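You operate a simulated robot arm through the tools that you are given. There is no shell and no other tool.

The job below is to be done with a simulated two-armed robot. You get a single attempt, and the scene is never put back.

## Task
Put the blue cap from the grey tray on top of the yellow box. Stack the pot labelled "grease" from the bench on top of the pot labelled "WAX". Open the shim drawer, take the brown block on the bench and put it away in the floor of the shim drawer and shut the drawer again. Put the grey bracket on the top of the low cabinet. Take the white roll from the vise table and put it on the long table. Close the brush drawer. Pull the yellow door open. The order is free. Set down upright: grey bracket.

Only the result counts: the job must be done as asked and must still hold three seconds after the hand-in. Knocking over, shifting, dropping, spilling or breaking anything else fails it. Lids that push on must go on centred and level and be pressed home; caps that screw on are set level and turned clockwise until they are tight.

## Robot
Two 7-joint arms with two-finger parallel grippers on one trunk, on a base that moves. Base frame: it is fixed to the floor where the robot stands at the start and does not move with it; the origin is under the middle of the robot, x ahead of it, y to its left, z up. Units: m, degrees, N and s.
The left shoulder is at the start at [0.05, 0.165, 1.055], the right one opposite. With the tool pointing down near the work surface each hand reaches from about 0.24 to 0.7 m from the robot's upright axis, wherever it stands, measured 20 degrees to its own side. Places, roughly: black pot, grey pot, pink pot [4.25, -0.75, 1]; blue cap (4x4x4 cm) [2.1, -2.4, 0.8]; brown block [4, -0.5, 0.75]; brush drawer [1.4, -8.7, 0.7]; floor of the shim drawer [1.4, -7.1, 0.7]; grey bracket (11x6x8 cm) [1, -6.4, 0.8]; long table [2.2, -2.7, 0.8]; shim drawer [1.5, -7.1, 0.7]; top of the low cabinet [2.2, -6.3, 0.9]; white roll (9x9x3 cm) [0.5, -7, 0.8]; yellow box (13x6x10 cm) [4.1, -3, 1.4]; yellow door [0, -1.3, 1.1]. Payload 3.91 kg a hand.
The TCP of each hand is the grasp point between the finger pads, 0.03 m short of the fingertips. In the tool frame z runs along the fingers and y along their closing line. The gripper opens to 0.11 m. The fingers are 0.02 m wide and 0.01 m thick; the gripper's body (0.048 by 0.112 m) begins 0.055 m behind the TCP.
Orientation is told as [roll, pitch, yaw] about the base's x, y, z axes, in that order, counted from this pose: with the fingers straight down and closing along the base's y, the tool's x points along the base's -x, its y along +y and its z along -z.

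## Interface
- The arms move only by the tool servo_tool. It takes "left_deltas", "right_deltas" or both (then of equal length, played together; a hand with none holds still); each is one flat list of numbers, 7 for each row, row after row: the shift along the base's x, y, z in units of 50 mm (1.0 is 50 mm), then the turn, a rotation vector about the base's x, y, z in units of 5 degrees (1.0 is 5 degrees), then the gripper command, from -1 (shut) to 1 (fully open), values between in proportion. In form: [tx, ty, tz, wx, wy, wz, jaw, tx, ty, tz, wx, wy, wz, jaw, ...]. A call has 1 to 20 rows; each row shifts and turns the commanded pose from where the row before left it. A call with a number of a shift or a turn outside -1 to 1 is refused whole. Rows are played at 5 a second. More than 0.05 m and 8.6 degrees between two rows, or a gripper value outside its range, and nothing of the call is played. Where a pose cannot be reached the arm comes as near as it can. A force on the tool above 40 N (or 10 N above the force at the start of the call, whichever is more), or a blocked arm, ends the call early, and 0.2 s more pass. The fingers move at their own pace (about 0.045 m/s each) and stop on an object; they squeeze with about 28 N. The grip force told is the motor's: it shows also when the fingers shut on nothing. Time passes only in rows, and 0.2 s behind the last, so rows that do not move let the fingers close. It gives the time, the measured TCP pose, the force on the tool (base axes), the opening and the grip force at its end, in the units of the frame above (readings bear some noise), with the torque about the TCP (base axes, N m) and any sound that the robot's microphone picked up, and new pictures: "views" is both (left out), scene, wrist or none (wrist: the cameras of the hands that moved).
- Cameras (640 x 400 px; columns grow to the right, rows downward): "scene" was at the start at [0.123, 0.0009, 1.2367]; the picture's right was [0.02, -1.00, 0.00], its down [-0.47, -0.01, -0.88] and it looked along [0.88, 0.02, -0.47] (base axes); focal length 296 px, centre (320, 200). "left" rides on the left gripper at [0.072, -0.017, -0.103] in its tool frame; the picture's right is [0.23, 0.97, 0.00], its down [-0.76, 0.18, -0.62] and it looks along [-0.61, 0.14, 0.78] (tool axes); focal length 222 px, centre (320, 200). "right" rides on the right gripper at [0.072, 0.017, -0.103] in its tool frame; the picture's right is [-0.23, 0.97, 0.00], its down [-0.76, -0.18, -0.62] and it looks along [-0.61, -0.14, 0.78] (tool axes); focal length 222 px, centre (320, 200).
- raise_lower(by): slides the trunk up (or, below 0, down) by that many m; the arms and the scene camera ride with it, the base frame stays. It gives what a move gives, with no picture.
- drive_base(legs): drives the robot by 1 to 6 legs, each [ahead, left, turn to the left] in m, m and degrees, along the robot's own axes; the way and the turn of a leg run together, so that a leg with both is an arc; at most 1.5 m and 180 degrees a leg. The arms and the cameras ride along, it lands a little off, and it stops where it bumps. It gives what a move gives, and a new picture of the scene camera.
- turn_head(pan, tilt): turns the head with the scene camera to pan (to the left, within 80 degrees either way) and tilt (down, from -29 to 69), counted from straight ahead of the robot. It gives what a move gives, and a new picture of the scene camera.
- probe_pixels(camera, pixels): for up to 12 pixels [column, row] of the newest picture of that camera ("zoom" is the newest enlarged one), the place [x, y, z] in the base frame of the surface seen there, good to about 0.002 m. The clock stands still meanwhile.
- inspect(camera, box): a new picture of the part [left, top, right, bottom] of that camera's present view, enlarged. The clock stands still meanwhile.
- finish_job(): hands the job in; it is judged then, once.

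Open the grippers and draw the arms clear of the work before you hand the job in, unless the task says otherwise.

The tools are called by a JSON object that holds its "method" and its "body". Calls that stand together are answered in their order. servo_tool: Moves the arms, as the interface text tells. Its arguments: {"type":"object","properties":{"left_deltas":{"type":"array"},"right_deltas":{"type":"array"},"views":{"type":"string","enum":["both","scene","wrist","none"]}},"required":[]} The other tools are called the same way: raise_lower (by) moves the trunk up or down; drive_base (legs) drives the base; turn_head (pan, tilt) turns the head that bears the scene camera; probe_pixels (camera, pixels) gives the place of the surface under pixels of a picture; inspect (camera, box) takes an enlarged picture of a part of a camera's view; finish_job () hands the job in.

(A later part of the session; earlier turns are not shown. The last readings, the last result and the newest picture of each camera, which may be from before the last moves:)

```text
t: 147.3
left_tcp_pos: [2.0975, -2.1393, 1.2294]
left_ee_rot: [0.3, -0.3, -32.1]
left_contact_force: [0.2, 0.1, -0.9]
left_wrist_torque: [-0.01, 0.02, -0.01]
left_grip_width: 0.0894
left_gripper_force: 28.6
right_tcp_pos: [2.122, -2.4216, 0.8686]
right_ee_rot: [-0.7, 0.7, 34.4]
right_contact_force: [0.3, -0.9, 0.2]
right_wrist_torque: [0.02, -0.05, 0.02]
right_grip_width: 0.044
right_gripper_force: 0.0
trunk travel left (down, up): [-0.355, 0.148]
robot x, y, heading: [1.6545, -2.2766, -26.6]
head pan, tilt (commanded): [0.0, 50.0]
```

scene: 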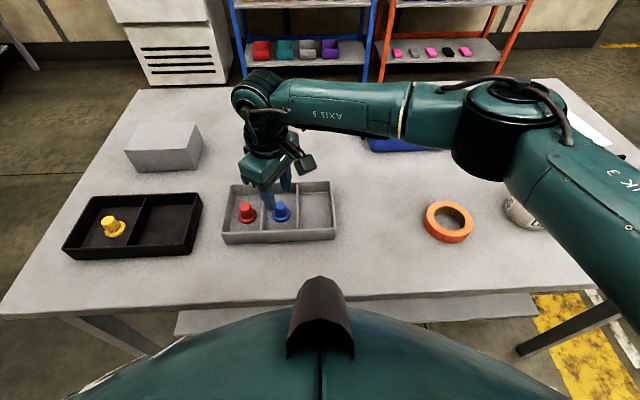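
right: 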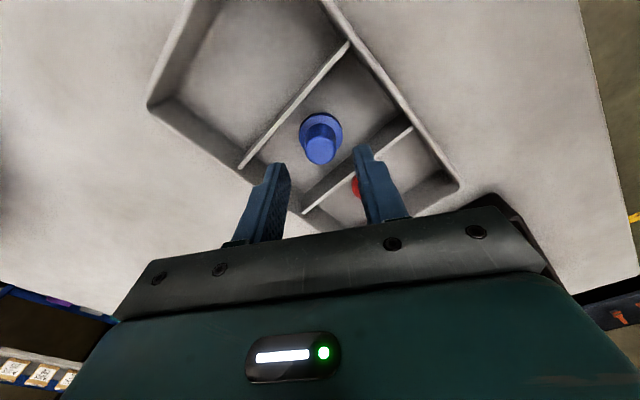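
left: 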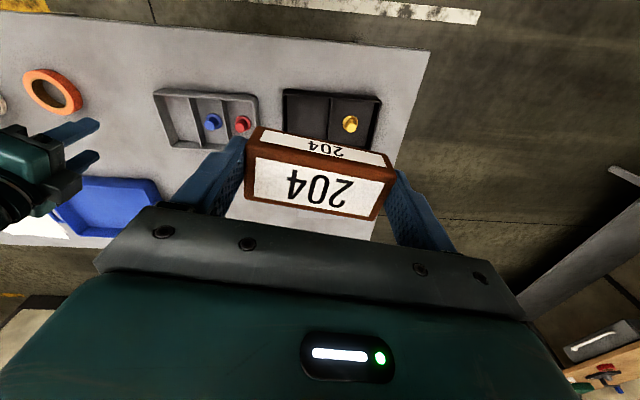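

Aligned over the cap. I lower to z≈0.8255 (tips just above the brim) and close gently.

{"method": "servo_tool", "body": {"right_deltas": [0.007, -0.006, -0.287, 0.065, -0.012, 0, -0.2, 0.007, -0.006, -0.287, 0.065, -0.012, 0, -0.2, 0.007, -0.006, -0.287, 0.065, -0.012, 0, -0.2]}}

{"method": "inspect", "body": {"camera": "right", "box": [220, 60, 460, 210]}}

```text
t: 148.2
left_tcp_pos: [2.0973, -2.141, 1.2291]
left_ee_rot: [0.3, -0.4, -32.1]
left_contact_force: [0.1, 0.1, 0.1]
left_wrist_torque: [0.02, -0.04, 0.0]
left_grip_width: 0.0889
left_gripper_force: 28.4
right_tcp_pos: [2.1238, -2.4218, 0.8467]
right_ee_rot: [-0.3, 0.3, 34.3]
right_contact_force: [1.1, -0.2, 0.1]
right_wrist_torque: [-0.04, 0.01, -0.01]
right_grip_width: 0.044
right_gripper_force: 0.1
right hand out of reach, approached as far as the arm can: row 2, 3
trunk travel left (down, up): [-0.355, 0.148]
robot x, y, heading: [1.6565, -2.2778, -26.3]
head pan, tilt (commanded): [0.0, 50.0]
```

scene: 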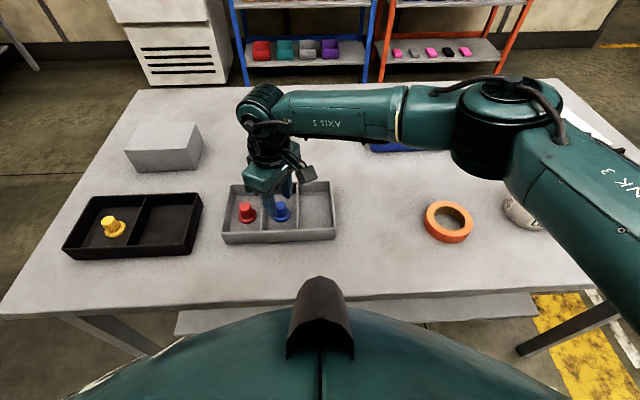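
right: 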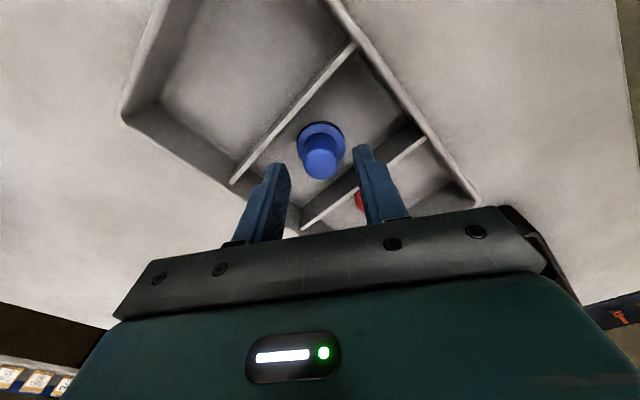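

```text
2.67 times, centred on (340, 135) of right
```

zoom: 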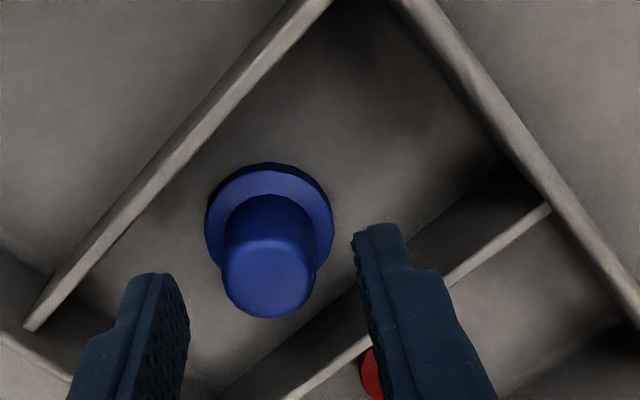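

The arm's own reach ends at z=0.847, but the trunk can carry the hand down: I lower the trunk by 0.021 m.

{"method": "raise_lower", "body": {"by": -0.021}}

{"method": "inspect", "body": {"camera": "right", "box": [220, 60, 460, 210]}}

```text
t: 148.8
left_tcp_pos: [2.0945, -2.1404, 1.2076]
left_ee_rot: [0.3, -0.3, -32.2]
left_contact_force: [0.0, 0.6, -1.4]
left_wrist_torque: [0.01, 0.0, 0.0]
left_grip_width: 0.089
left_gripper_force: 28.2
right_tcp_pos: [2.1227, -2.4202, 0.8248]
right_ee_rot: [-0.4, 0.3, 34.5]
right_contact_force: [0.0, 0.8, 0.0]
right_wrist_torque: [0.02, -0.01, 0.02]
right_grip_width: 0.0438
right_gripper_force: 0.0
trunk travel left (down, up): [-0.334, 0.169]
robot x, y, heading: [1.65, -2.2773, -26.6]
head pan, tilt (commanded): [0.0, 50.0]
```

```text
2.67 times, centred on (340, 135) of right
```

zoom: 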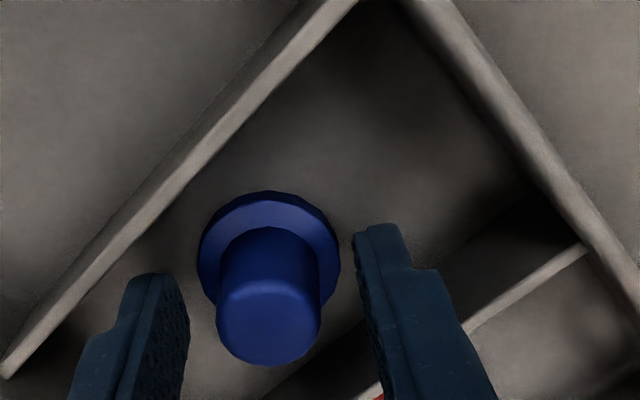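

The fingers straddle the cap's body without contact. I close the right gripper.

{"method": "servo_tool", "body": {"right_deltas": [0, 0, 0, 0, 0, 0, -1, 0, 0, 0, 0, 0, 0, -1, 0, 0, 0, 0, 0, 0, -1, 0, 0, 0, 0, 0, 0, -1], "views": "wrist"}}

{"method": "inspect", "body": {"camera": "right", "box": [220, 60, 460, 210]}}

```text
t: 149.8
left_tcp_pos: [2.0966, -2.1403, 1.2084]
left_ee_rot: [0.3, -0.4, -32.1]
left_contact_force: [-0.1, -0.2, -0.5]
left_wrist_torque: [0.0, -0.02, 0.01]
left_grip_width: 0.0896
left_gripper_force: 28.0
right_tcp_pos: [2.1233, -2.4218, 0.8251]
right_ee_rot: [-0.3, 0.4, 34.3]
right_contact_force: [0.3, 0.1, 0.0]
right_wrist_torque: [-0.03, 0.01, 0.02]
right_grip_width: 0.0232
right_gripper_force: 27.8
trunk travel left (down, up): [-0.334, 0.169]
robot x, y, heading: [1.6516, -2.2818, -26.4]
head pan, tilt (commanded): [0.0, 50.0]
```

right: 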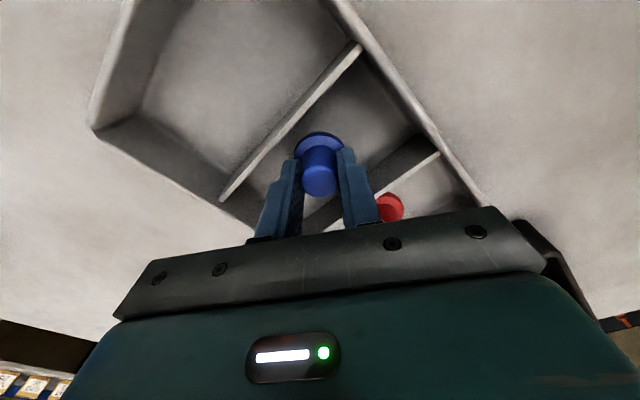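

```text
2.67 times, centred on (340, 135) of right
```

zoom: 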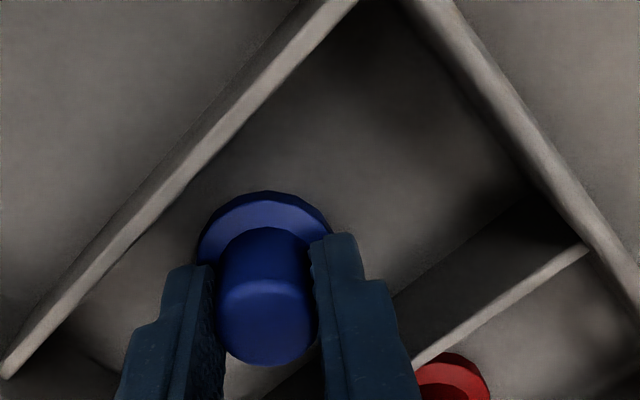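

Gripped (23 mm). I raise the trunk 0.165 m to lift the cap straight up (needed high for the shelf anyway).

{"method": "raise_lower", "body": {"by": 0.165}}

{"method": "inspect", "body": {"camera": "right", "box": [160, 20, 480, 220]}}

```text
t: 151.7
left_tcp_pos: [2.097, -2.1392, 1.3724]
left_ee_rot: [0.3, -0.4, -32.1]
left_contact_force: [0.7, -0.1, -0.3]
left_wrist_torque: [-0.01, 0.02, 0.02]
left_grip_width: 0.0893
left_gripper_force: 27.5
right_tcp_pos: [2.1238, -2.4208, 0.9906]
right_ee_rot: [-0.3, 0.2, 34.4]
right_contact_force: [-0.3, 0.8, -0.1]
right_wrist_torque: [0.0, -0.02, 0.03]
right_grip_width: 0.0234
right_gripper_force: 27.8
trunk travel left (down, up): [-0.499, 0.004]
robot x, y, heading: [1.6567, -2.2772, -26.4]
head pan, tilt (commanded): [0.0, 50.0]
```

```text
2.00 times, centred on (320, 120) of right
```

zoom: 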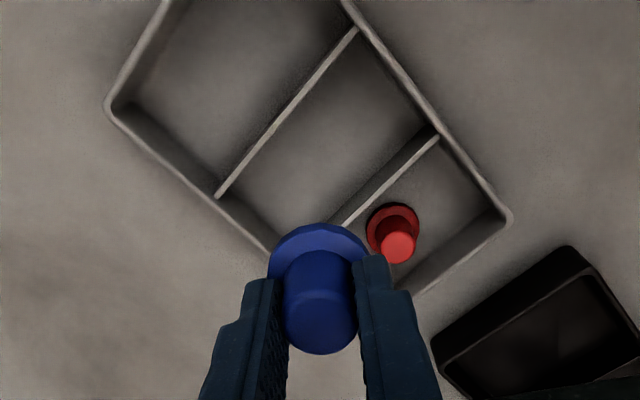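

Cap is out of the tray. I retract the right hand up and in, turning it back to a neutral yaw.

{"method": "servo_tool", "body": {"right_deltas": [0, 0, 0.7, 0, 0, 0, -1, -0.333, -0.357, 0.5, 0, 0, -0.92, -1, -0.333, -0.357, 0.5, 0, 0, -0.92, -1, -0.333, -0.357, 0.5, 0, 0, -0.92, -1, -0.333, -0.357, 0.5, 0, 0, -0.92, -1, -0.333, -0.357, 0.5, 0, 0, -0.92, -1, -0.333, -0.357, 0.5, 0, 0, -0.92, -1, -0.333, -0.357, 0.5, 0, 0, -0.92, -1, -0.333, -0.357, 0.5, 0, 0, -0.92, -1, -0.333, -0.357, 0.5, 0, 0, -0.92, -1, -0.333, -0.357, 0.5, 0, 0, -0.92, -1, -0.333, -0.357, 0.5, 0, 0, -0.92, -1, -0.333, -0.357, 0.3, 0, 0, -0.92, -1], "views": "wrist"}}

{"method": "turn_head", "body": {"pan": 60, "tilt": 30}}

```text
t: 154.5
left_tcp_pos: [2.0969, -2.14, 1.3731]
left_ee_rot: [0.4, -0.4, -32.1]
left_contact_force: [-0.1, -0.2, -0.7]
left_wrist_torque: [0.03, 0.0, 0.0]
left_grip_width: 0.0894
left_gripper_force: 27.4
right_tcp_pos: [1.9234, -2.637, 1.3177]
right_ee_rot: [-0.2, 0.4, -20.9]
right_contact_force: [0.1, -0.3, -1.2]
right_wrist_torque: [0.0, 0.0, -0.02]
right_grip_width: 0.0235
right_gripper_force: 27.8
trunk travel left (down, up): [-0.499, 0.004]
robot x, y, heading: [1.6582, -2.2769, -26.2]
head pan, tilt (commanded): [0.0, 50.0]
```

right: 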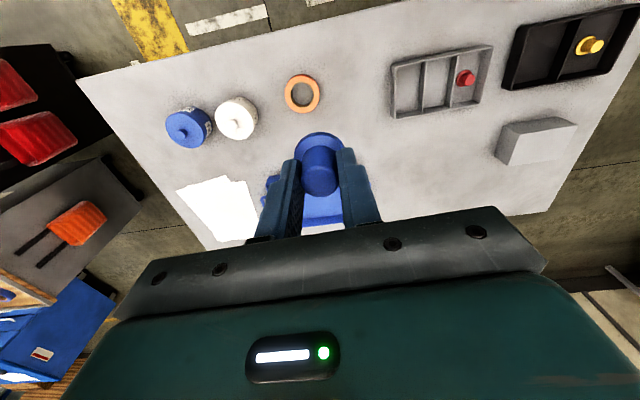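

```text
t: 155.8
left_tcp_pos: [2.0965, -2.1414, 1.3733]
left_ee_rot: [0.3, -0.4, -32.2]
left_contact_force: [0.2, -0.6, -0.7]
left_wrist_torque: [-0.02, -0.02, 0.02]
left_grip_width: 0.0892
left_gripper_force: 27.2
right_tcp_pos: [1.924, -2.636, 1.3184]
right_ee_rot: [-0.3, 0.3, -20.7]
right_contact_force: [0.1, 0.3, 0.4]
right_wrist_torque: [0.02, 0.0, 0.0]
right_grip_width: 0.0232
right_gripper_force: 27.5
trunk travel left (down, up): [-0.499, 0.004]
robot x, y, heading: [1.6566, -2.2848, -26.4]
head pan, tilt (commanded): [60.0, 30.0]
```

scene: 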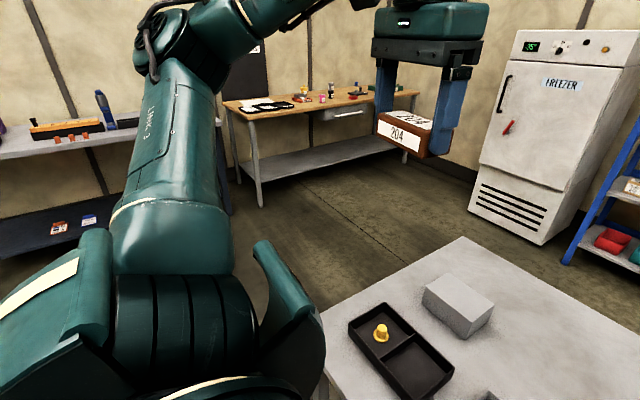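

I drive out of the gap sideways and around the near end of the table, to about (3.0,-1.6), holding heading -26°.

{"method": "drive_base", "body": {"legs": [[-0.06, 0.845, 0], [0.949, 0.38, 0]]}}

{"method": "turn_head", "body": {"pan": 0, "tilt": 15}}

```text
t: 168.6
left_tcp_pos: [3.4356, -1.4433, 1.3742]
left_ee_rot: [0.2, -0.4, -32.9]
left_contact_force: [0.4, -0.2, -1.3]
left_wrist_torque: [-0.01, 0.01, 0.03]
left_grip_width: 0.0893
left_gripper_force: 28.2
right_tcp_pos: [3.2549, -1.9385, 1.318]
right_ee_rot: [-0.3, 0.2, -21.7]
right_contact_force: [0.1, -0.3, -0.2]
right_wrist_torque: [0.02, -0.03, 0.01]
right_grip_width: 0.0236
right_gripper_force: 28.0
trunk travel left (down, up): [-0.499, 0.004]
robot x, y, heading: [2.994, -1.5737, -27.2]
head pan, tilt (commanded): [60.0, 30.0]
```

scene: 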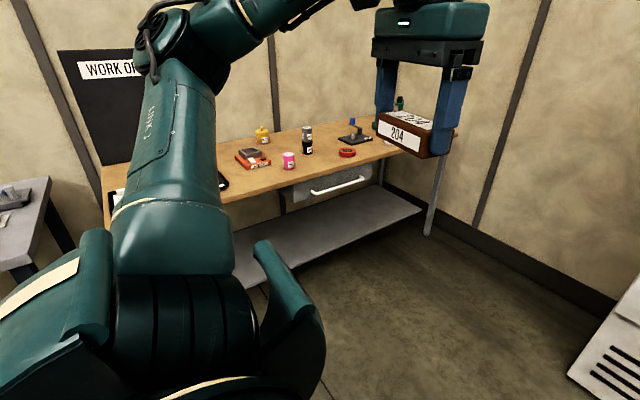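

```text
t: 169.9
left_tcp_pos: [3.4352, -1.4441, 1.3734]
left_ee_rot: [0.4, -0.4, -33.0]
left_contact_force: [-0.4, -1.1, -1.2]
left_wrist_torque: [0.03, 0.0, 0.01]
left_grip_width: 0.0891
left_gripper_force: 27.7
right_tcp_pos: [3.2548, -1.9382, 1.3189]
right_ee_rot: [-0.3, 0.4, -21.7]
right_contact_force: [0.6, -0.3, -0.9]
right_wrist_torque: [0.02, -0.01, -0.01]
right_grip_width: 0.0234
right_gripper_force: 28.6
trunk travel left (down, up): [-0.499, 0.004]
robot x, y, heading: [2.9914, -1.5733, -27.0]
head pan, tilt (commanded): [0.0, 15.0]
```

scene: 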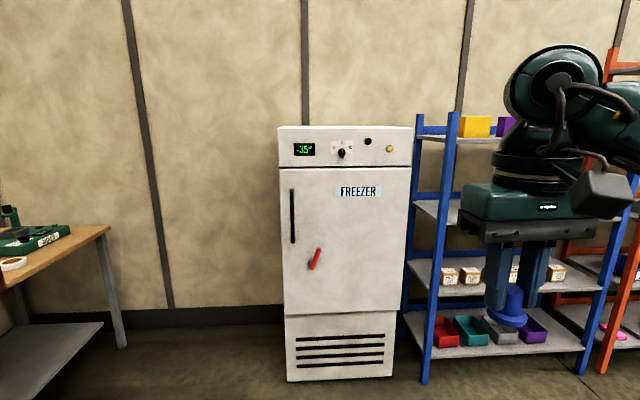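

I zoom on the top shelf and probe the yellow box, posts, shelf edges and freezer corners.

{"method": "inspect", "body": {"camera": "scene", "box": [400, 90, 560, 190]}}

{"method": "probe_pixels", "body": {"camera": "scene", "pixels": [[285, 370], [392, 370], [410, 140], [283, 140], [424, 375], [449, 160], [421, 125], [582, 370], [455, 115], [347, 150], [607, 350]]}}

```text
4.00 times, centred on (480, 140) of scene
```

zoom: 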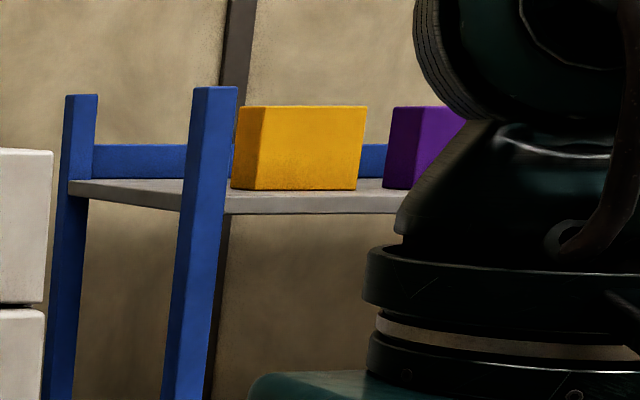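

```text
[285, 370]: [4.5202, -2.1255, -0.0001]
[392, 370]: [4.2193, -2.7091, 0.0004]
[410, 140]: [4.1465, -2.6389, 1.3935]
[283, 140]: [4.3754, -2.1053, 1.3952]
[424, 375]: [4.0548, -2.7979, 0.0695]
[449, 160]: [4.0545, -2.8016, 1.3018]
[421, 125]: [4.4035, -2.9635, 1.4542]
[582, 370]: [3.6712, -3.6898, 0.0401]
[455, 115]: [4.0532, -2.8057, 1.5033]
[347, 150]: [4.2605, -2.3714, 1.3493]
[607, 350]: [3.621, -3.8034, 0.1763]
```

I probe the yellow box's corners in the zoom.

{"method": "probe_pixels", "body": {"camera": "zoom", "pixels": [[268, 112], [362, 110], [352, 185], [262, 184], [238, 112], [235, 183], [310, 150], [390, 185], [300, 200], [252, 204], [395, 110], [212, 90]]}}

```text
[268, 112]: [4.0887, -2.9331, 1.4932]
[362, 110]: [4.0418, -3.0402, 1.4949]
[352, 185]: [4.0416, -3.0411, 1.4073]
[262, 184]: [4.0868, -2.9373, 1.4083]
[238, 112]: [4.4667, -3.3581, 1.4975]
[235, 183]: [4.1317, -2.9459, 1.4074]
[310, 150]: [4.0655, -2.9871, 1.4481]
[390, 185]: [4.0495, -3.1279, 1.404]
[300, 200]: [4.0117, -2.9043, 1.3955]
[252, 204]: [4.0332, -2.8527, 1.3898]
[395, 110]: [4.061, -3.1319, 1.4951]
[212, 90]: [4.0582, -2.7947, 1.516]
```

Yellow box top is z≈1.50, centre ≈ (4.0925,-2.999), 0.113 m behind the shelf front edge. I test here in free space whether the right hand can get to z≈1.56 at ~0.42 m ahead with fingers down.

{"method": "servo_tool", "body": {"right_deltas": [0, 0, 0.96, 0, 0, 0, -1, 0, 0, 0.96, 0, 0, 0, -1, 0.05, 0, 0.96, 0, 0, 0, -1, 0.05, 0, 0.96, 0, 0, 0, -1, 0.1, -0.05, 0.96, 0, 0, 0, -1], "views": "none"}}

```text
t: 171.1
left_tcp_pos: [3.4361, -1.4476, 1.373]
left_ee_rot: [0.4, -0.4, -33.1]
left_contact_force: [0.2, -0.5, -0.1]
left_wrist_torque: [0.04, 0.0, 0.0]
left_grip_width: 0.0895
left_gripper_force: 28.5
right_tcp_pos: [3.2585, -1.9399, 1.5203]
right_ee_rot: [-0.1, 0.1, -21.7]
right_contact_force: [0.0, -0.8, -1.3]
right_wrist_torque: [0.03, 0.01, -0.01]
right_grip_width: 0.0234
right_gripper_force: 27.8
right hand out of reach, approached as far as the arm can: row 5
trunk travel left (down, up): [-0.499, 0.004]
robot x, y, heading: [2.9924, -1.5756, -27.3]
head pan, tilt (commanded): [0.0, 15.0]
```

Vertical reach ends at z≈1.52 there, so the cap must be held with the hand tilted. I'll set the cap on the free corner of the long table, and regrip it with a tilted hand. I turn right and approach the table's near end.

{"method": "drive_base", "body": {"legs": [[0, 0, -86], [0.33, 0.114, 0]]}}

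{"method": "turn_head", "body": {"pan": -10, "tilt": 50}}

```text
t: 176.9
left_tcp_pos: [3.1456, -2.3507, 1.373]
left_ee_rot: [0.4, -0.4, -118.1]
left_contact_force: [0.5, -0.6, -1.4]
left_wrist_torque: [0.01, -0.01, 0.01]
left_grip_width: 0.0892
left_gripper_force: 27.5
right_tcp_pos: [2.6408, -2.2158, 1.5207]
right_ee_rot: [-0.3, 0.1, -106.9]
right_contact_force: [-0.5, 0.2, 0.1]
right_wrist_torque: [0.03, 0.0, -0.01]
right_grip_width: 0.0235
right_gripper_force: 28.4
trunk travel left (down, up): [-0.499, 0.004]
robot x, y, heading: [2.9737, -1.9181, -112.5]
head pan, tilt (commanded): [0.0, 15.0]
```

scene: 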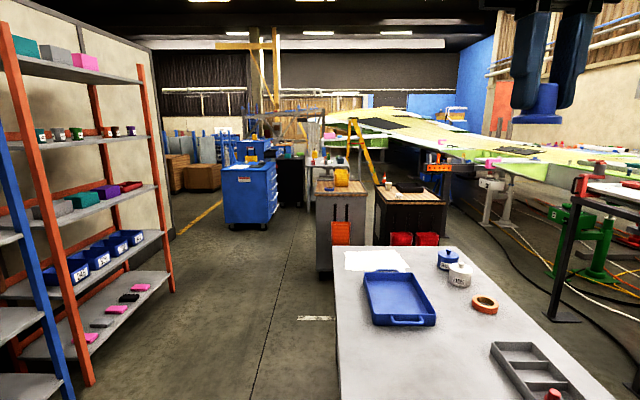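

```text
t: 178.0
left_tcp_pos: [3.1456, -2.3498, 1.3732]
left_ee_rot: [0.2, -0.4, -118.2]
left_contact_force: [0.6, -0.8, -1.0]
left_wrist_torque: [0.03, 0.02, 0.01]
left_grip_width: 0.0893
left_gripper_force: 28.2
right_tcp_pos: [2.6403, -2.2142, 1.5199]
right_ee_rot: [-0.3, 0.1, -106.9]
right_contact_force: [-0.1, 0.4, 0.2]
right_wrist_torque: [0.0, 0.03, -0.02]
right_grip_width: 0.0231
right_gripper_force: 27.3
trunk travel left (down, up): [-0.499, 0.004]
robot x, y, heading: [2.9773, -1.9187, -112.3]
head pan, tilt (commanded): [-10.0, 50.0]
```

scene: 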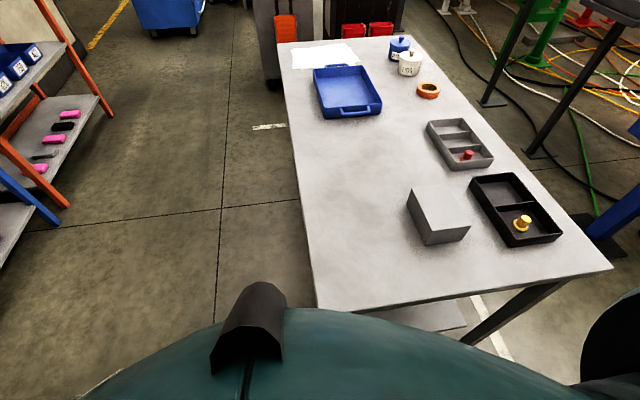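

The table's free corner area is at about (350,230). I probe it.

{"method": "probe_pixels", "body": {"camera": "scene", "pixels": [[350, 240], [350, 210], [360, 260], [322, 308], [460, 290], [408, 218], [425, 242]]}}

```text
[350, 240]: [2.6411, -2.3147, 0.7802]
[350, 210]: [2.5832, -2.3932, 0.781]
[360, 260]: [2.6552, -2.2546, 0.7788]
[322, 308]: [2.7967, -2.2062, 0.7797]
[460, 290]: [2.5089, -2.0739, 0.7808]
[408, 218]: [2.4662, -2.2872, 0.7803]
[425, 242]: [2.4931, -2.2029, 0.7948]
```

I lower the trunk 0.15 m and bring the cap down to just above the free table area near (2.63,-2.29).

{"method": "raise_lower", "body": {"by": -0.15}}

{"method": "servo_tool", "body": {"right_deltas": [-0.017, -0.127, -0.88, 0, 0, 0, -1, -0.017, -0.127, -0.88, 0, 0, 0, -1, -0.017, -0.127, -0.88, 0, 0, 0, -1, -0.017, -0.127, -0.88, 0, 0, 0, -1, -0.017, -0.127, -0.88, 0, 0, 0, -1, -0.017, -0.127, -0.88, 0, 0, 0, -1, -0.017, -0.127, -0.88, 0, 0, 0, -1, -0.017, -0.127, -0.88, 0, 0, 0, -1, -0.017, -0.127, -0.88, 0, 0, 0, -1, -0.017, -0.127, -0.88, 0, 0, 0, -1, -0.017, -0.127, -0.88, 0, 0, 0, -1, -0.017, -0.127, -0.88, 0, 0, 0, -1]}}

```text
t: 179.7
left_tcp_pos: [3.1452, -2.3494, 1.2232]
left_ee_rot: [0.3, -0.4, -118.2]
left_contact_force: [-0.8, -0.4, -0.3]
left_wrist_torque: [0.0, 0.01, 0.02]
left_grip_width: 0.0891
left_gripper_force: 28.6
right_tcp_pos: [2.6414, -2.2143, 1.3701]
right_ee_rot: [-0.3, 0.1, -106.9]
right_contact_force: [-0.5, 0.3, -0.1]
right_wrist_torque: [0.01, 0.01, 0.0]
right_grip_width: 0.0233
right_gripper_force: 27.6
trunk travel left (down, up): [-0.349, 0.154]
robot x, y, heading: [2.9779, -1.9174, -112.3]
head pan, tilt (commanded): [-10.0, 50.0]
```

```text
t: 182.3
left_tcp_pos: [3.1453, -2.35, 1.2232]
left_ee_rot: [0.3, -0.4, -118.2]
left_contact_force: [0.2, 0.5, -0.5]
left_wrist_torque: [0.0, 0.0, -0.01]
left_grip_width: 0.0892
left_gripper_force: 27.8
right_tcp_pos: [2.6302, -2.2909, 0.8434]
right_ee_rot: [-0.3, 0.1, -107.0]
right_contact_force: [0.1, 0.2, -0.5]
right_wrist_torque: [0.0, -0.01, 0.0]
right_grip_width: 0.0232
right_gripper_force: 27.9
trunk travel left (down, up): [-0.349, 0.154]
robot x, y, heading: [2.9761, -1.917, -112.2]
head pan, tilt (commanded): [-10.0, 50.0]
```

scene: 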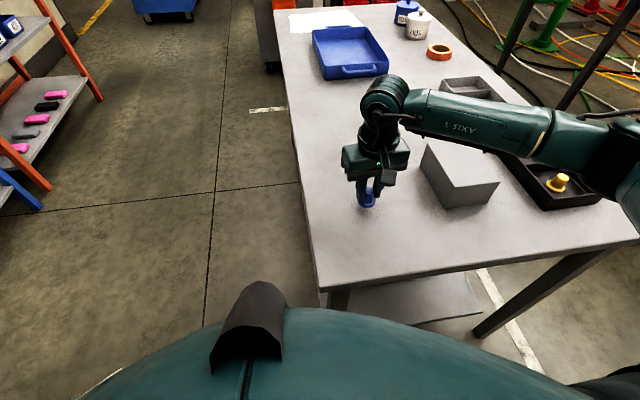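
right: 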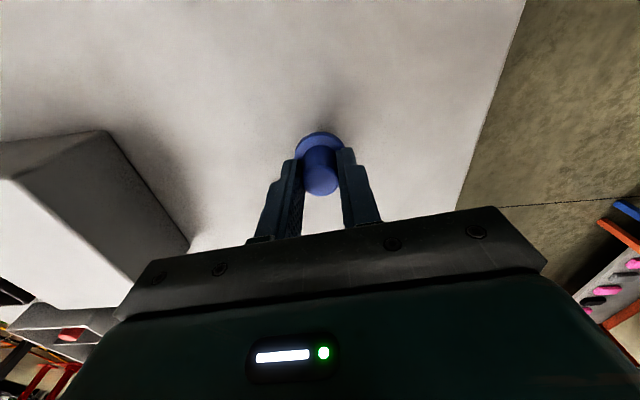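

The cap's brim is about 24 mm above the table. I lower gently until contact.

{"method": "servo_tool", "body": {"right_deltas": [0, 0, -0.2, 0, 0, 0, -1, 0, 0, -0.2, 0, 0, 0, -1, 0, 0, -0.04, 0, 0, 0, -1, 0, 0, -0.03, 0, 0, 0, -1, 0, 0, 0, 0, 0, 0, -1], "views": "wrist"}}

```text
t: 183.5
left_tcp_pos: [3.1471, -2.3497, 1.2239]
left_ee_rot: [0.2, -0.5, -118.2]
left_contact_force: [-0.9, 0.0, -1.1]
left_wrist_torque: [-0.02, -0.02, 0.02]
left_grip_width: 0.0893
left_gripper_force: 28.0
right_tcp_pos: [2.6305, -2.2892, 0.8214]
right_ee_rot: [-0.3, -0.3, -106.9]
right_contact_force: [-0.4, 0.3, 20.3]
right_wrist_torque: [-0.02, -0.01, 0.01]
right_grip_width: 0.0231
right_gripper_force: 28.3
trunk travel left (down, up): [-0.349, 0.154]
robot x, y, heading: [2.9799, -1.9204, -112.7]
head pan, tilt (commanded): [-10.0, 50.0]
```

right: 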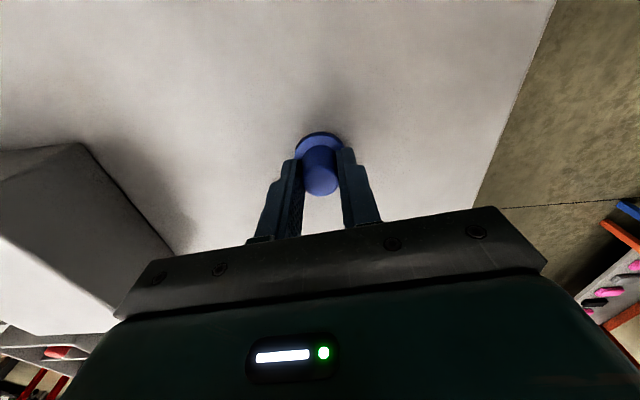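

Contact made (20 N). I release to 44 mm, and tilt the open hand 25° forward about its closing axis while it straddles the cap.

{"method": "servo_tool", "body": {"right_deltas": [0, 0, 0.02, 0, 0, 0, -0.2, 0, 0, 0, 0, 0, 0, -0.2, 0, 0, 0, 0, 0, 0, -0.2, 0.01, 0.034, 0, -0.957, 0.291, 0, -0.2, 0.01, 0.034, 0, -0.957, 0.291, 0, -0.2, 0.01, 0.034, 0, -0.957, 0.291, 0, -0.2, 0.01, 0.034, 0, -0.957, 0.291, 0, -0.2, 0.01, 0.034, 0, -0.957, 0.291, 0, -0.2]}}

{"method": "inspect", "body": {"camera": "right", "box": [200, 60, 460, 240]}}

{"method": "inspect", "body": {"camera": "scene", "box": [330, 130, 430, 220]}}

```text
t: 185.3
left_tcp_pos: [3.1452, -2.3498, 1.2232]
left_ee_rot: [0.3, -0.4, -118.2]
left_contact_force: [-0.2, 0.6, -2.1]
left_wrist_torque: [-0.04, 0.03, 0.03]
left_grip_width: 0.0891
left_gripper_force: 28.2
right_tcp_pos: [2.6321, -2.2811, 0.8198]
right_ee_rot: [-0.3, -25.1, -106.9]
right_contact_force: [-0.7, 0.0, 0.7]
right_wrist_torque: [0.04, -0.01, 0.02]
right_grip_width: 0.0441
right_gripper_force: 0.1
trunk travel left (down, up): [-0.349, 0.154]
robot x, y, heading: [2.9766, -1.9197, -112.6]
head pan, tilt (commanded): [-10.0, 50.0]
```

scene: 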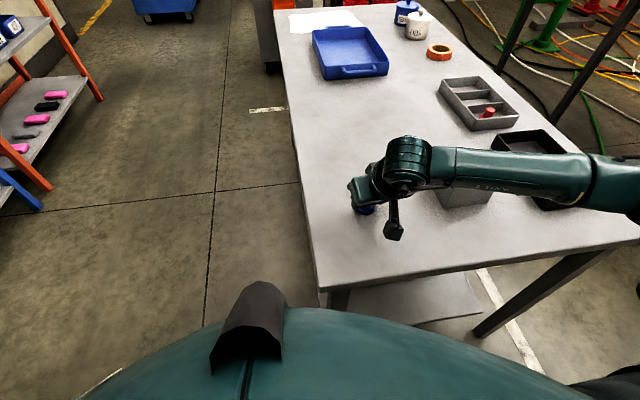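
right: 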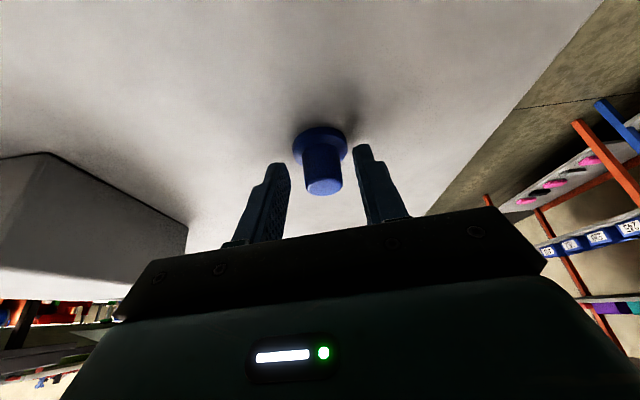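

```text
2.22 times, centred on (330, 150) of right
```

zoom: 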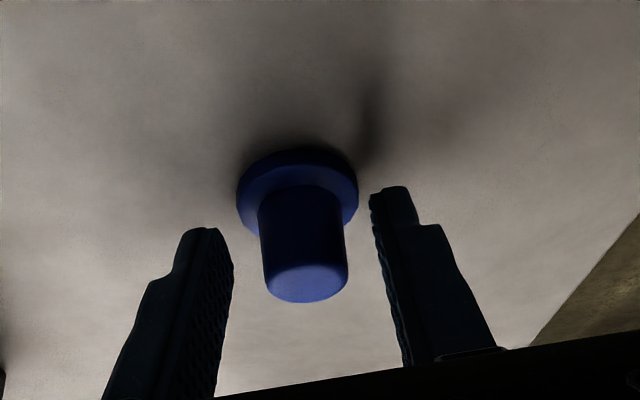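

```text
4.44 times, centred on (380, 175) of scene
```

zoom: 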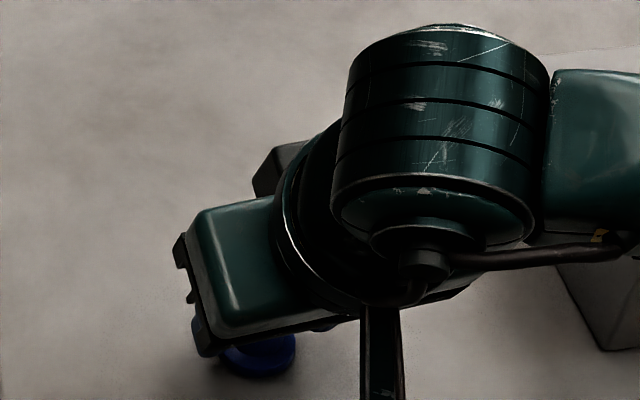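

The fingers straddle the cap's body with the hand tilted 25°. I close and lift a little.

{"method": "servo_tool", "body": {"right_deltas": [0, 0, 0, 0, 0, 0, -1, 0, 0, 0, 0, 0, 0, -1, 0, 0, 0, 0, 0, 0, -1, 0, 0, 0, 0, 0, 0, -1, 0, 0, 0.3, 0, 0, 0, -1, 0, 0, 0.7, 0, 0, 0, -1, 0, 0, 0.7, 0, 0, 0, -1]}}

{"method": "inspect", "body": {"camera": "right", "box": [200, 60, 460, 240]}}

```text
t: 186.9
left_tcp_pos: [3.1457, -2.3488, 1.224]
left_ee_rot: [0.4, -0.3, -118.2]
left_contact_force: [0.0, -1.0, -0.7]
left_wrist_torque: [0.01, 0.0, -0.01]
left_grip_width: 0.0891
left_gripper_force: 28.7
right_tcp_pos: [2.6316, -2.2805, 0.9064]
right_ee_rot: [-0.3, -24.9, -106.9]
right_contact_force: [0.0, 0.0, -0.7]
right_wrist_torque: [0.01, 0.05, 0.01]
right_grip_width: 0.0235
right_gripper_force: 28.0
trunk travel left (down, up): [-0.349, 0.154]
robot x, y, heading: [2.9754, -1.9171, -112.3]
head pan, tilt (commanded): [-10.0, 50.0]
```

scene: 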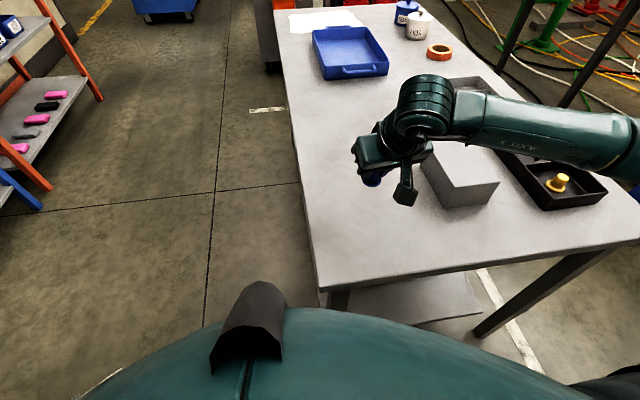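
right: 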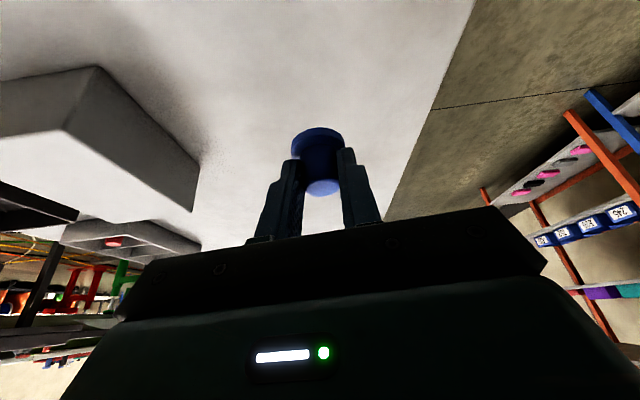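

```text
2.22 times, centred on (330, 150) of right
```

zoom: 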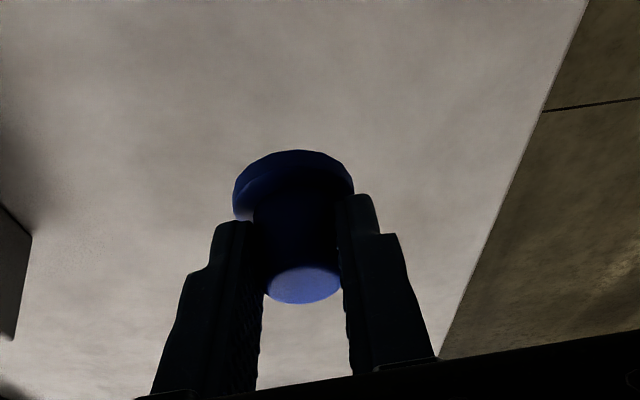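

The cap is held upright by the tilted hand. I raise the trunk fully and lift the right hand to test reaching z≈1.57.

{"method": "raise_lower", "body": {"by": 0.153}}

{"method": "servo_tool", "body": {"right_deltas": [0, 0, 0.95, 0, 0, 0, -1, 0, 0, 0.95, 0, 0, 0, -1, 0, 0, 0.95, 0, 0, 0, -1, 0, 0, 0.95, 0, 0, 0, -1, 0, 0, 0.95, 0, 0, 0, -1, 0, 0, 0.95, 0, 0, 0, -1, 0, 0, 0.95, 0, 0, 0, -1, 0, 0, 0.95, 0, 0, 0, -1, 0, 0, 0.95, 0, 0, 0, -1, 0, 0, 0.95, 0, 0, 0, -1, 0, 0, 0.7, 0, 0, 0, -1], "views": "none"}}

```text
t: 188.7
left_tcp_pos: [3.1445, -2.3496, 1.376]
left_ee_rot: [0.2, -0.4, -118.2]
left_contact_force: [-0.1, -0.5, -0.5]
left_wrist_torque: [0.03, 0.04, -0.01]
left_grip_width: 0.0892
left_gripper_force: 27.7
right_tcp_pos: [2.6325, -2.2804, 1.0586]
right_ee_rot: [-0.3, -24.9, -106.8]
right_contact_force: [-0.1, 0.3, 0.2]
right_wrist_torque: [-0.03, -0.01, 0.05]
right_grip_width: 0.0237
right_gripper_force: 27.6
trunk travel left (down, up): [-0.502, 0.001]
robot x, y, heading: [2.9744, -1.9207, -112.4]
head pan, tilt (commanded): [-10.0, 50.0]
```

```text
t: 191.1
left_tcp_pos: [3.1467, -2.35, 1.3763]
left_ee_rot: [0.4, -0.5, -118.2]
left_contact_force: [0.3, 0.0, -0.8]
left_wrist_torque: [0.02, -0.03, 0.02]
left_grip_width: 0.0893
left_gripper_force: 27.6
right_tcp_pos: [2.6327, -2.2755, 1.57]
right_ee_rot: [-0.3, -25.0, -106.8]
right_contact_force: [0.9, -1.2, -0.4]
right_wrist_torque: [0.01, -0.02, 0.01]
right_grip_width: 0.0234
right_gripper_force: 28.3
trunk travel left (down, up): [-0.502, 0.001]
robot x, y, heading: [2.9771, -1.9179, -112.4]
head pan, tilt (commanded): [-10.0, 50.0]
```

The tilted hand reaches z=1.57. Before going to the shelf I pull the left hand (with the block) in, so it stays clear of the freezer.

{"method": "servo_tool", "body": {"left_deltas": [0.435, 0.66, -0.2, 0, 0, 0, -1, 0.435, 0.66, -0.2, 0, 0, 0, -1, 0.435, 0.66, -0.2, 0, 0, 0, -1, 0.435, 0.66, -0.2, 0, 0, 0, -1], "views": "none"}}

{"method": "drive_base", "body": {"legs": [[-0.35, 0, 0], [0, 0, 89.3]]}}

{"method": "turn_head", "body": {"pan": -15, "tilt": 15}}

```text
t: 192.1
left_tcp_pos: [3.1749, -2.2316, 1.3149]
left_ee_rot: [0.3, -0.4, -118.3]
left_contact_force: [0.5, 0.2, -0.2]
left_wrist_torque: [0.01, 0.01, 0.0]
left_grip_width: 0.0893
left_gripper_force: 27.5
left hand out of reach, approached as far as the arm can: row 2, 3, 4
right_tcp_pos: [2.6315, -2.2761, 1.5693]
right_ee_rot: [-0.3, -24.8, -106.8]
right_contact_force: [0.8, -0.4, -1.6]
right_wrist_torque: [0.01, 0.01, -0.01]
right_grip_width: 0.0232
right_gripper_force: 28.2
trunk travel left (down, up): [-0.502, 0.001]
robot x, y, heading: [2.9752, -1.9182, -112.2]
head pan, tilt (commanded): [-10.0, 50.0]
```

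```text
t: 198.1
left_tcp_pos: [3.4271, -1.4149, 1.3165]
left_ee_rot: [0.3, -0.4, -30.0]
left_contact_force: [0.1, -1.1, -0.9]
left_wrist_torque: [-0.01, 0.03, 0.01]
left_grip_width: 0.0891
left_gripper_force: 27.8
right_tcp_pos: [3.4545, -1.9585, 1.569]
right_ee_rot: [-0.3, -25.0, -18.6]
right_contact_force: [0.1, 0.4, -1.2]
right_wrist_torque: [0.04, 0.01, 0.01]
right_grip_width: 0.0229
right_gripper_force: 27.6
trunk travel left (down, up): [-0.502, 0.001]
robot x, y, heading: [3.1093, -1.6013, -24.1]
head pan, tilt (commanded): [-10.0, 50.0]
```

scene: 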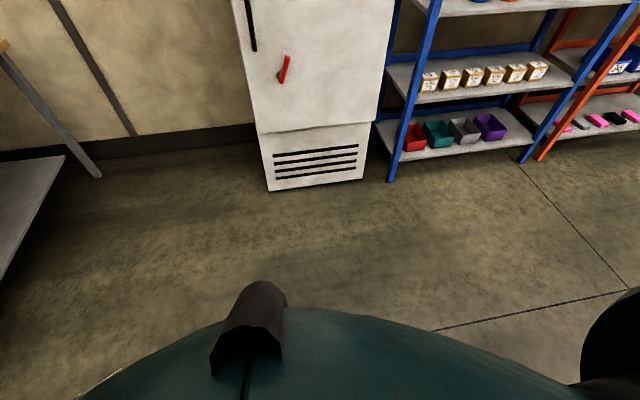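

```text
t: 199.1
left_tcp_pos: [3.4266, -1.4155, 1.3156]
left_ee_rot: [0.4, -0.4, -29.9]
left_contact_force: [-0.6, -0.5, -0.9]
left_wrist_torque: [0.0, 0.05, 0.02]
left_grip_width: 0.0892
left_gripper_force: 28.0
right_tcp_pos: [3.4548, -1.9574, 1.5688]
right_ee_rot: [-0.4, -24.9, -18.7]
right_contact_force: [0.3, 0.2, -0.1]
right_wrist_torque: [-0.01, 0.0, 0.02]
right_grip_width: 0.0233
right_gripper_force: 28.2
trunk travel left (down, up): [-0.502, 0.001]
robot x, y, heading: [3.1069, -1.6076, -24.4]
head pan, tilt (commanded): [-15.0, 15.0]
```

scene: 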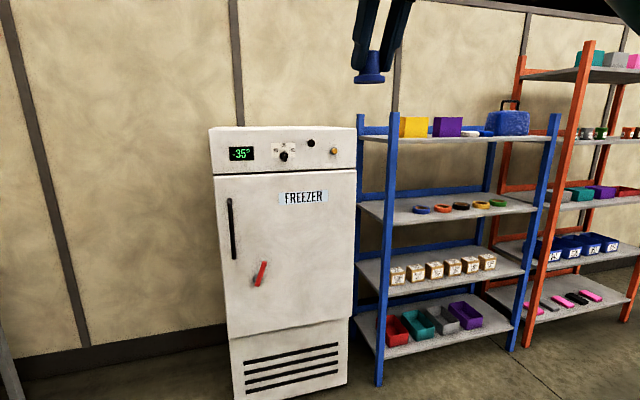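

I drive diagonally to about (3.28,-2.44), staying clear of the table and freezer.

{"method": "drive_base", "body": {"legs": [[0.5, -0.689, 1]]}}

{"method": "turn_head", "body": {"pan": -15, "tilt": 8}}

```text
t: 205.7
left_tcp_pos: [3.5996, -2.2605, 1.3164]
left_ee_rot: [0.3, -0.4, -29.4]
left_contact_force: [-0.6, 0.7, -0.7]
left_wrist_torque: [0.01, 0.01, -0.01]
left_grip_width: 0.0893
left_gripper_force: 28.2
right_tcp_pos: [3.6322, -2.8029, 1.5679]
right_ee_rot: [-0.3, -24.9, -18.2]
right_contact_force: [0.1, -0.1, -0.5]
right_wrist_torque: [0.02, 0.02, 0.02]
right_grip_width: 0.0231
right_gripper_force: 27.7
trunk travel left (down, up): [-0.502, 0.001]
robot x, y, heading: [3.284, -2.4512, -23.8]
head pan, tilt (commanded): [-15.0, 15.0]
```

scene: 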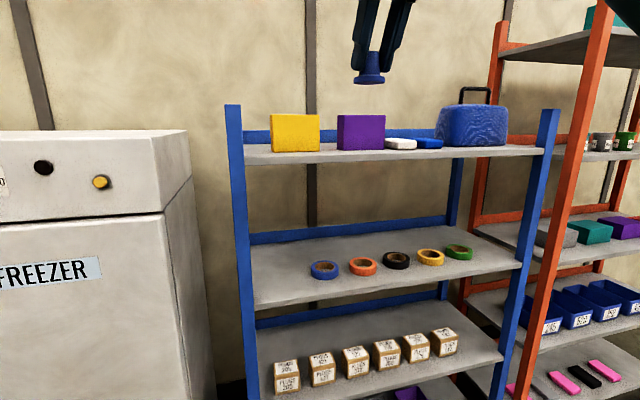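

```text
t: 206.4
left_tcp_pos: [3.5991, -2.2595, 1.3159]
left_ee_rot: [0.3, -0.4, -29.5]
left_contact_force: [0.0, 0.4, -0.4]
left_wrist_torque: [-0.01, 0.01, -0.01]
left_grip_width: 0.0891
left_gripper_force: 28.0
right_tcp_pos: [3.6328, -2.803, 1.57]
right_ee_rot: [-0.4, -24.9, -18.2]
right_contact_force: [0.3, 0.4, 0.1]
right_wrist_torque: [-0.05, 0.01, 0.01]
right_grip_width: 0.0235
right_gripper_force: 28.0
trunk travel left (down, up): [-0.502, 0.001]
robot x, y, heading: [3.282, -2.4489, -23.8]
head pan, tilt (commanded): [-15.0, 8.0]
```

scene: 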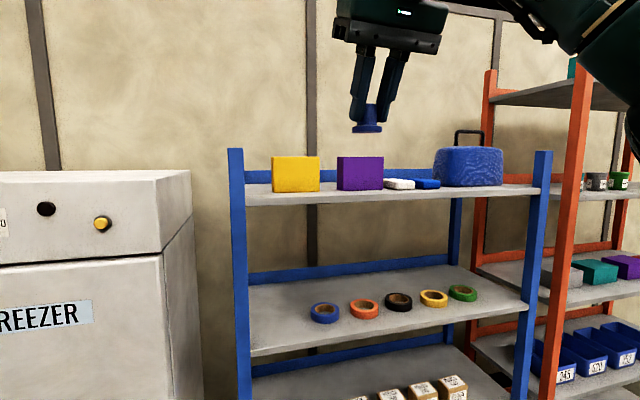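

I zoom on the yellow box for accurate corners.

{"method": "inspect", "body": {"camera": "scene", "box": [230, 130, 390, 230]}}

{"method": "probe_pixels", "body": {"camera": "zoom", "pixels": [[174, 118], [352, 116], [350, 240], [177, 244], [262, 180], [262, 108], [180, 109], [355, 107], [62, 90], [262, 270], [430, 118], [60, 300]]}}

```text
4.00 times, centred on (310, 180) of scene
```

zoom: 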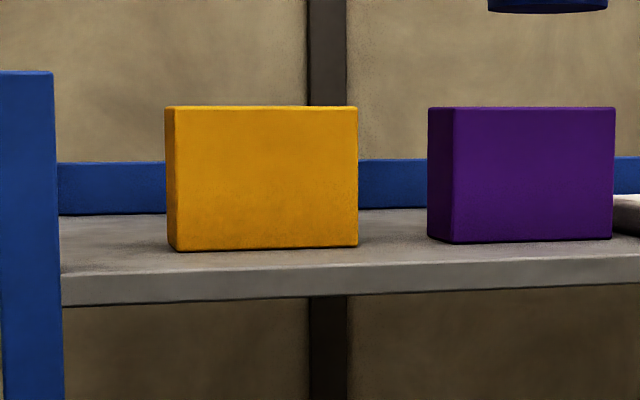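

```text
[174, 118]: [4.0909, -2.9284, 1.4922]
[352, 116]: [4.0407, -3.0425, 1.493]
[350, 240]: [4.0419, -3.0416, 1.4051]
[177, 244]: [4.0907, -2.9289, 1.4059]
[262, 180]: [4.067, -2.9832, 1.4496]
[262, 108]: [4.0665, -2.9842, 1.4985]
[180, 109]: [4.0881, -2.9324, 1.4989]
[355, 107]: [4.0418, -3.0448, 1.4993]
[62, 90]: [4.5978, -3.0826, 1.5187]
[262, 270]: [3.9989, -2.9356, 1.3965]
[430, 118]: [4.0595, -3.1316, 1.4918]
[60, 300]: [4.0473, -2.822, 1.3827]
```

Box top centre ≈ (4.0935,-2.997), z=1.50. I drive ahead 0.44 m with the cap's brim at ~1.53.

{"method": "drive_base", "body": {"legs": [[0.25, 0, 0], [0.19, 0, 0]]}}

```text
t: 209.4
left_tcp_pos: [4.0016, -2.4372, 1.316]
left_ee_rot: [0.4, -0.4, -29.5]
left_contact_force: [-0.5, 0.5, -1.0]
left_wrist_torque: [0.0, 0.03, 0.01]
left_grip_width: 0.0892
left_gripper_force: 27.5
right_tcp_pos: [4.0341, -2.9791, 1.5695]
right_ee_rot: [-0.2, -24.9, -18.0]
right_contact_force: [0.4, 0.4, 0.0]
right_wrist_torque: [-0.04, 0.0, 0.02]
right_grip_width: 0.0232
right_gripper_force: 27.6
trunk travel left (down, up): [-0.502, 0.001]
robot x, y, heading: [3.6846, -2.6261, -23.6]
head pan, tilt (commanded): [-15.0, 8.0]
```

scene: 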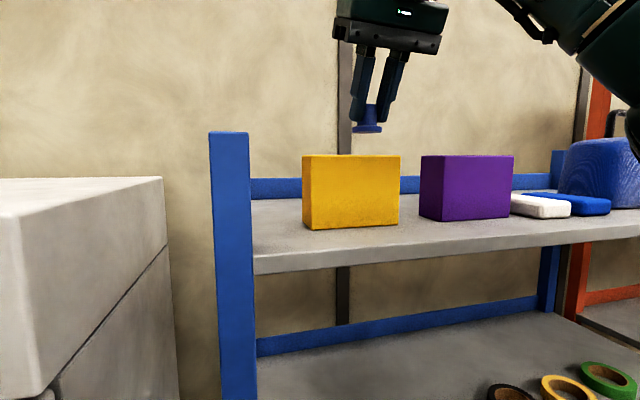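

I probe the cap and box from this nearer view to compute the final alignment.

{"method": "inspect", "body": {"camera": "scene", "box": [290, 80, 450, 180]}}

{"method": "probe_pixels", "body": {"camera": "scene", "pixels": [[306, 159], [397, 158], [350, 159], [395, 222], [308, 226], [367, 129], [355, 129], [380, 128]]}}

```text
4.00 times, centred on (370, 130) of scene
```

zoom: 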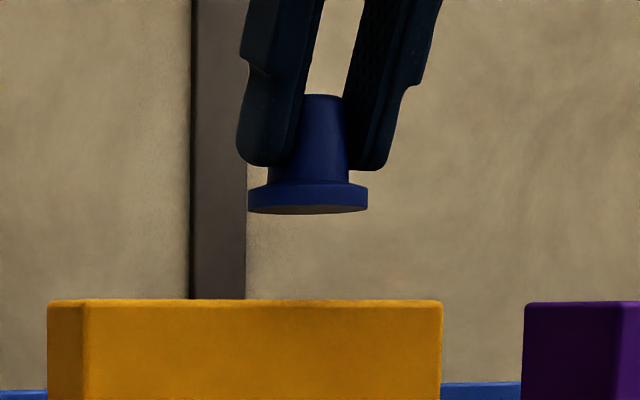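

```text
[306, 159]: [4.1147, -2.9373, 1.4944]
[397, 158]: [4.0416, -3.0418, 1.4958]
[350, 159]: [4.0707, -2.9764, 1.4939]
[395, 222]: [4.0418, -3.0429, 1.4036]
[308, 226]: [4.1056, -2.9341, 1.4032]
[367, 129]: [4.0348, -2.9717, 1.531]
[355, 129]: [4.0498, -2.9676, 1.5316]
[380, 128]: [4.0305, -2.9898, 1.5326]
```

The cap is level with its brim at z≈1.53. I move it over the box centre by (0.0495,-0.013).

{"method": "servo_tool", "body": {"right_deltas": [0.33, -0.087, 0, 0, 0, 0, -1, 0.33, -0.087, 0, 0, 0, 0, -1, 0.33, -0.087, 0, 0, 0, 0, -1, 0, 0, 0, 0, 0, 0, -1]}}

{"method": "inspect", "body": {"camera": "scene", "box": [290, 80, 450, 180]}}

```text
t: 210.4
left_tcp_pos: [4.0011, -2.4374, 1.3154]
left_ee_rot: [0.4, -0.5, -29.4]
left_contact_force: [-0.1, 0.3, 0.5]
left_wrist_torque: [-0.02, -0.02, -0.01]
left_grip_width: 0.0892
left_gripper_force: 28.0
right_tcp_pos: [4.0829, -2.9922, 1.5699]
right_ee_rot: [-0.4, -24.9, -18.0]
right_contact_force: [1.0, -0.4, -0.9]
right_wrist_torque: [0.01, -0.03, -0.01]
right_grip_width: 0.0234
right_gripper_force: 27.8
trunk travel left (down, up): [-0.502, 0.001]
robot x, y, heading: [3.6842, -2.6283, -23.8]
head pan, tilt (commanded): [-15.0, 8.0]
```

scene: 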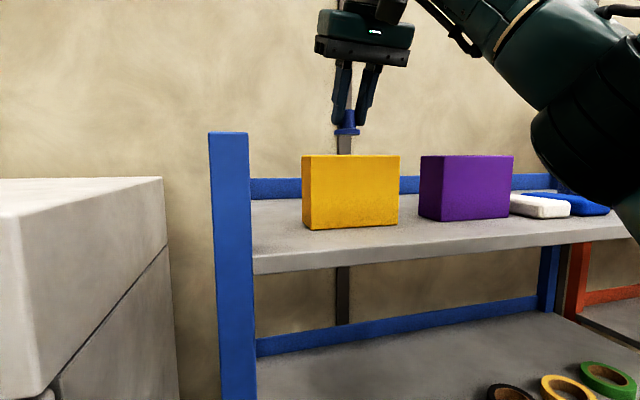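
right: 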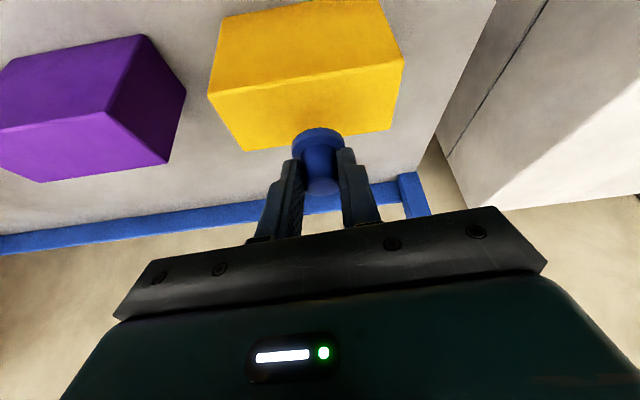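

```text
4.00 times, centred on (370, 130) of scene
```

zoom: 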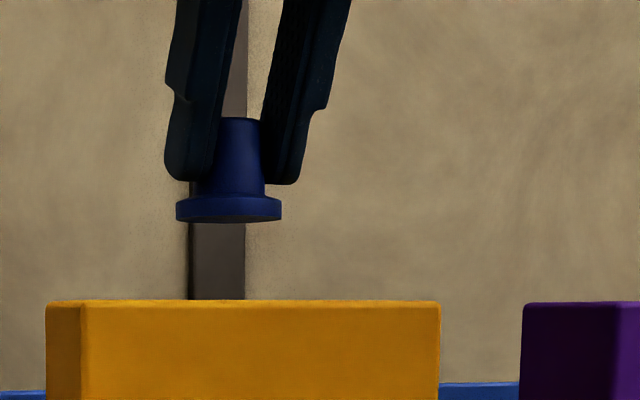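

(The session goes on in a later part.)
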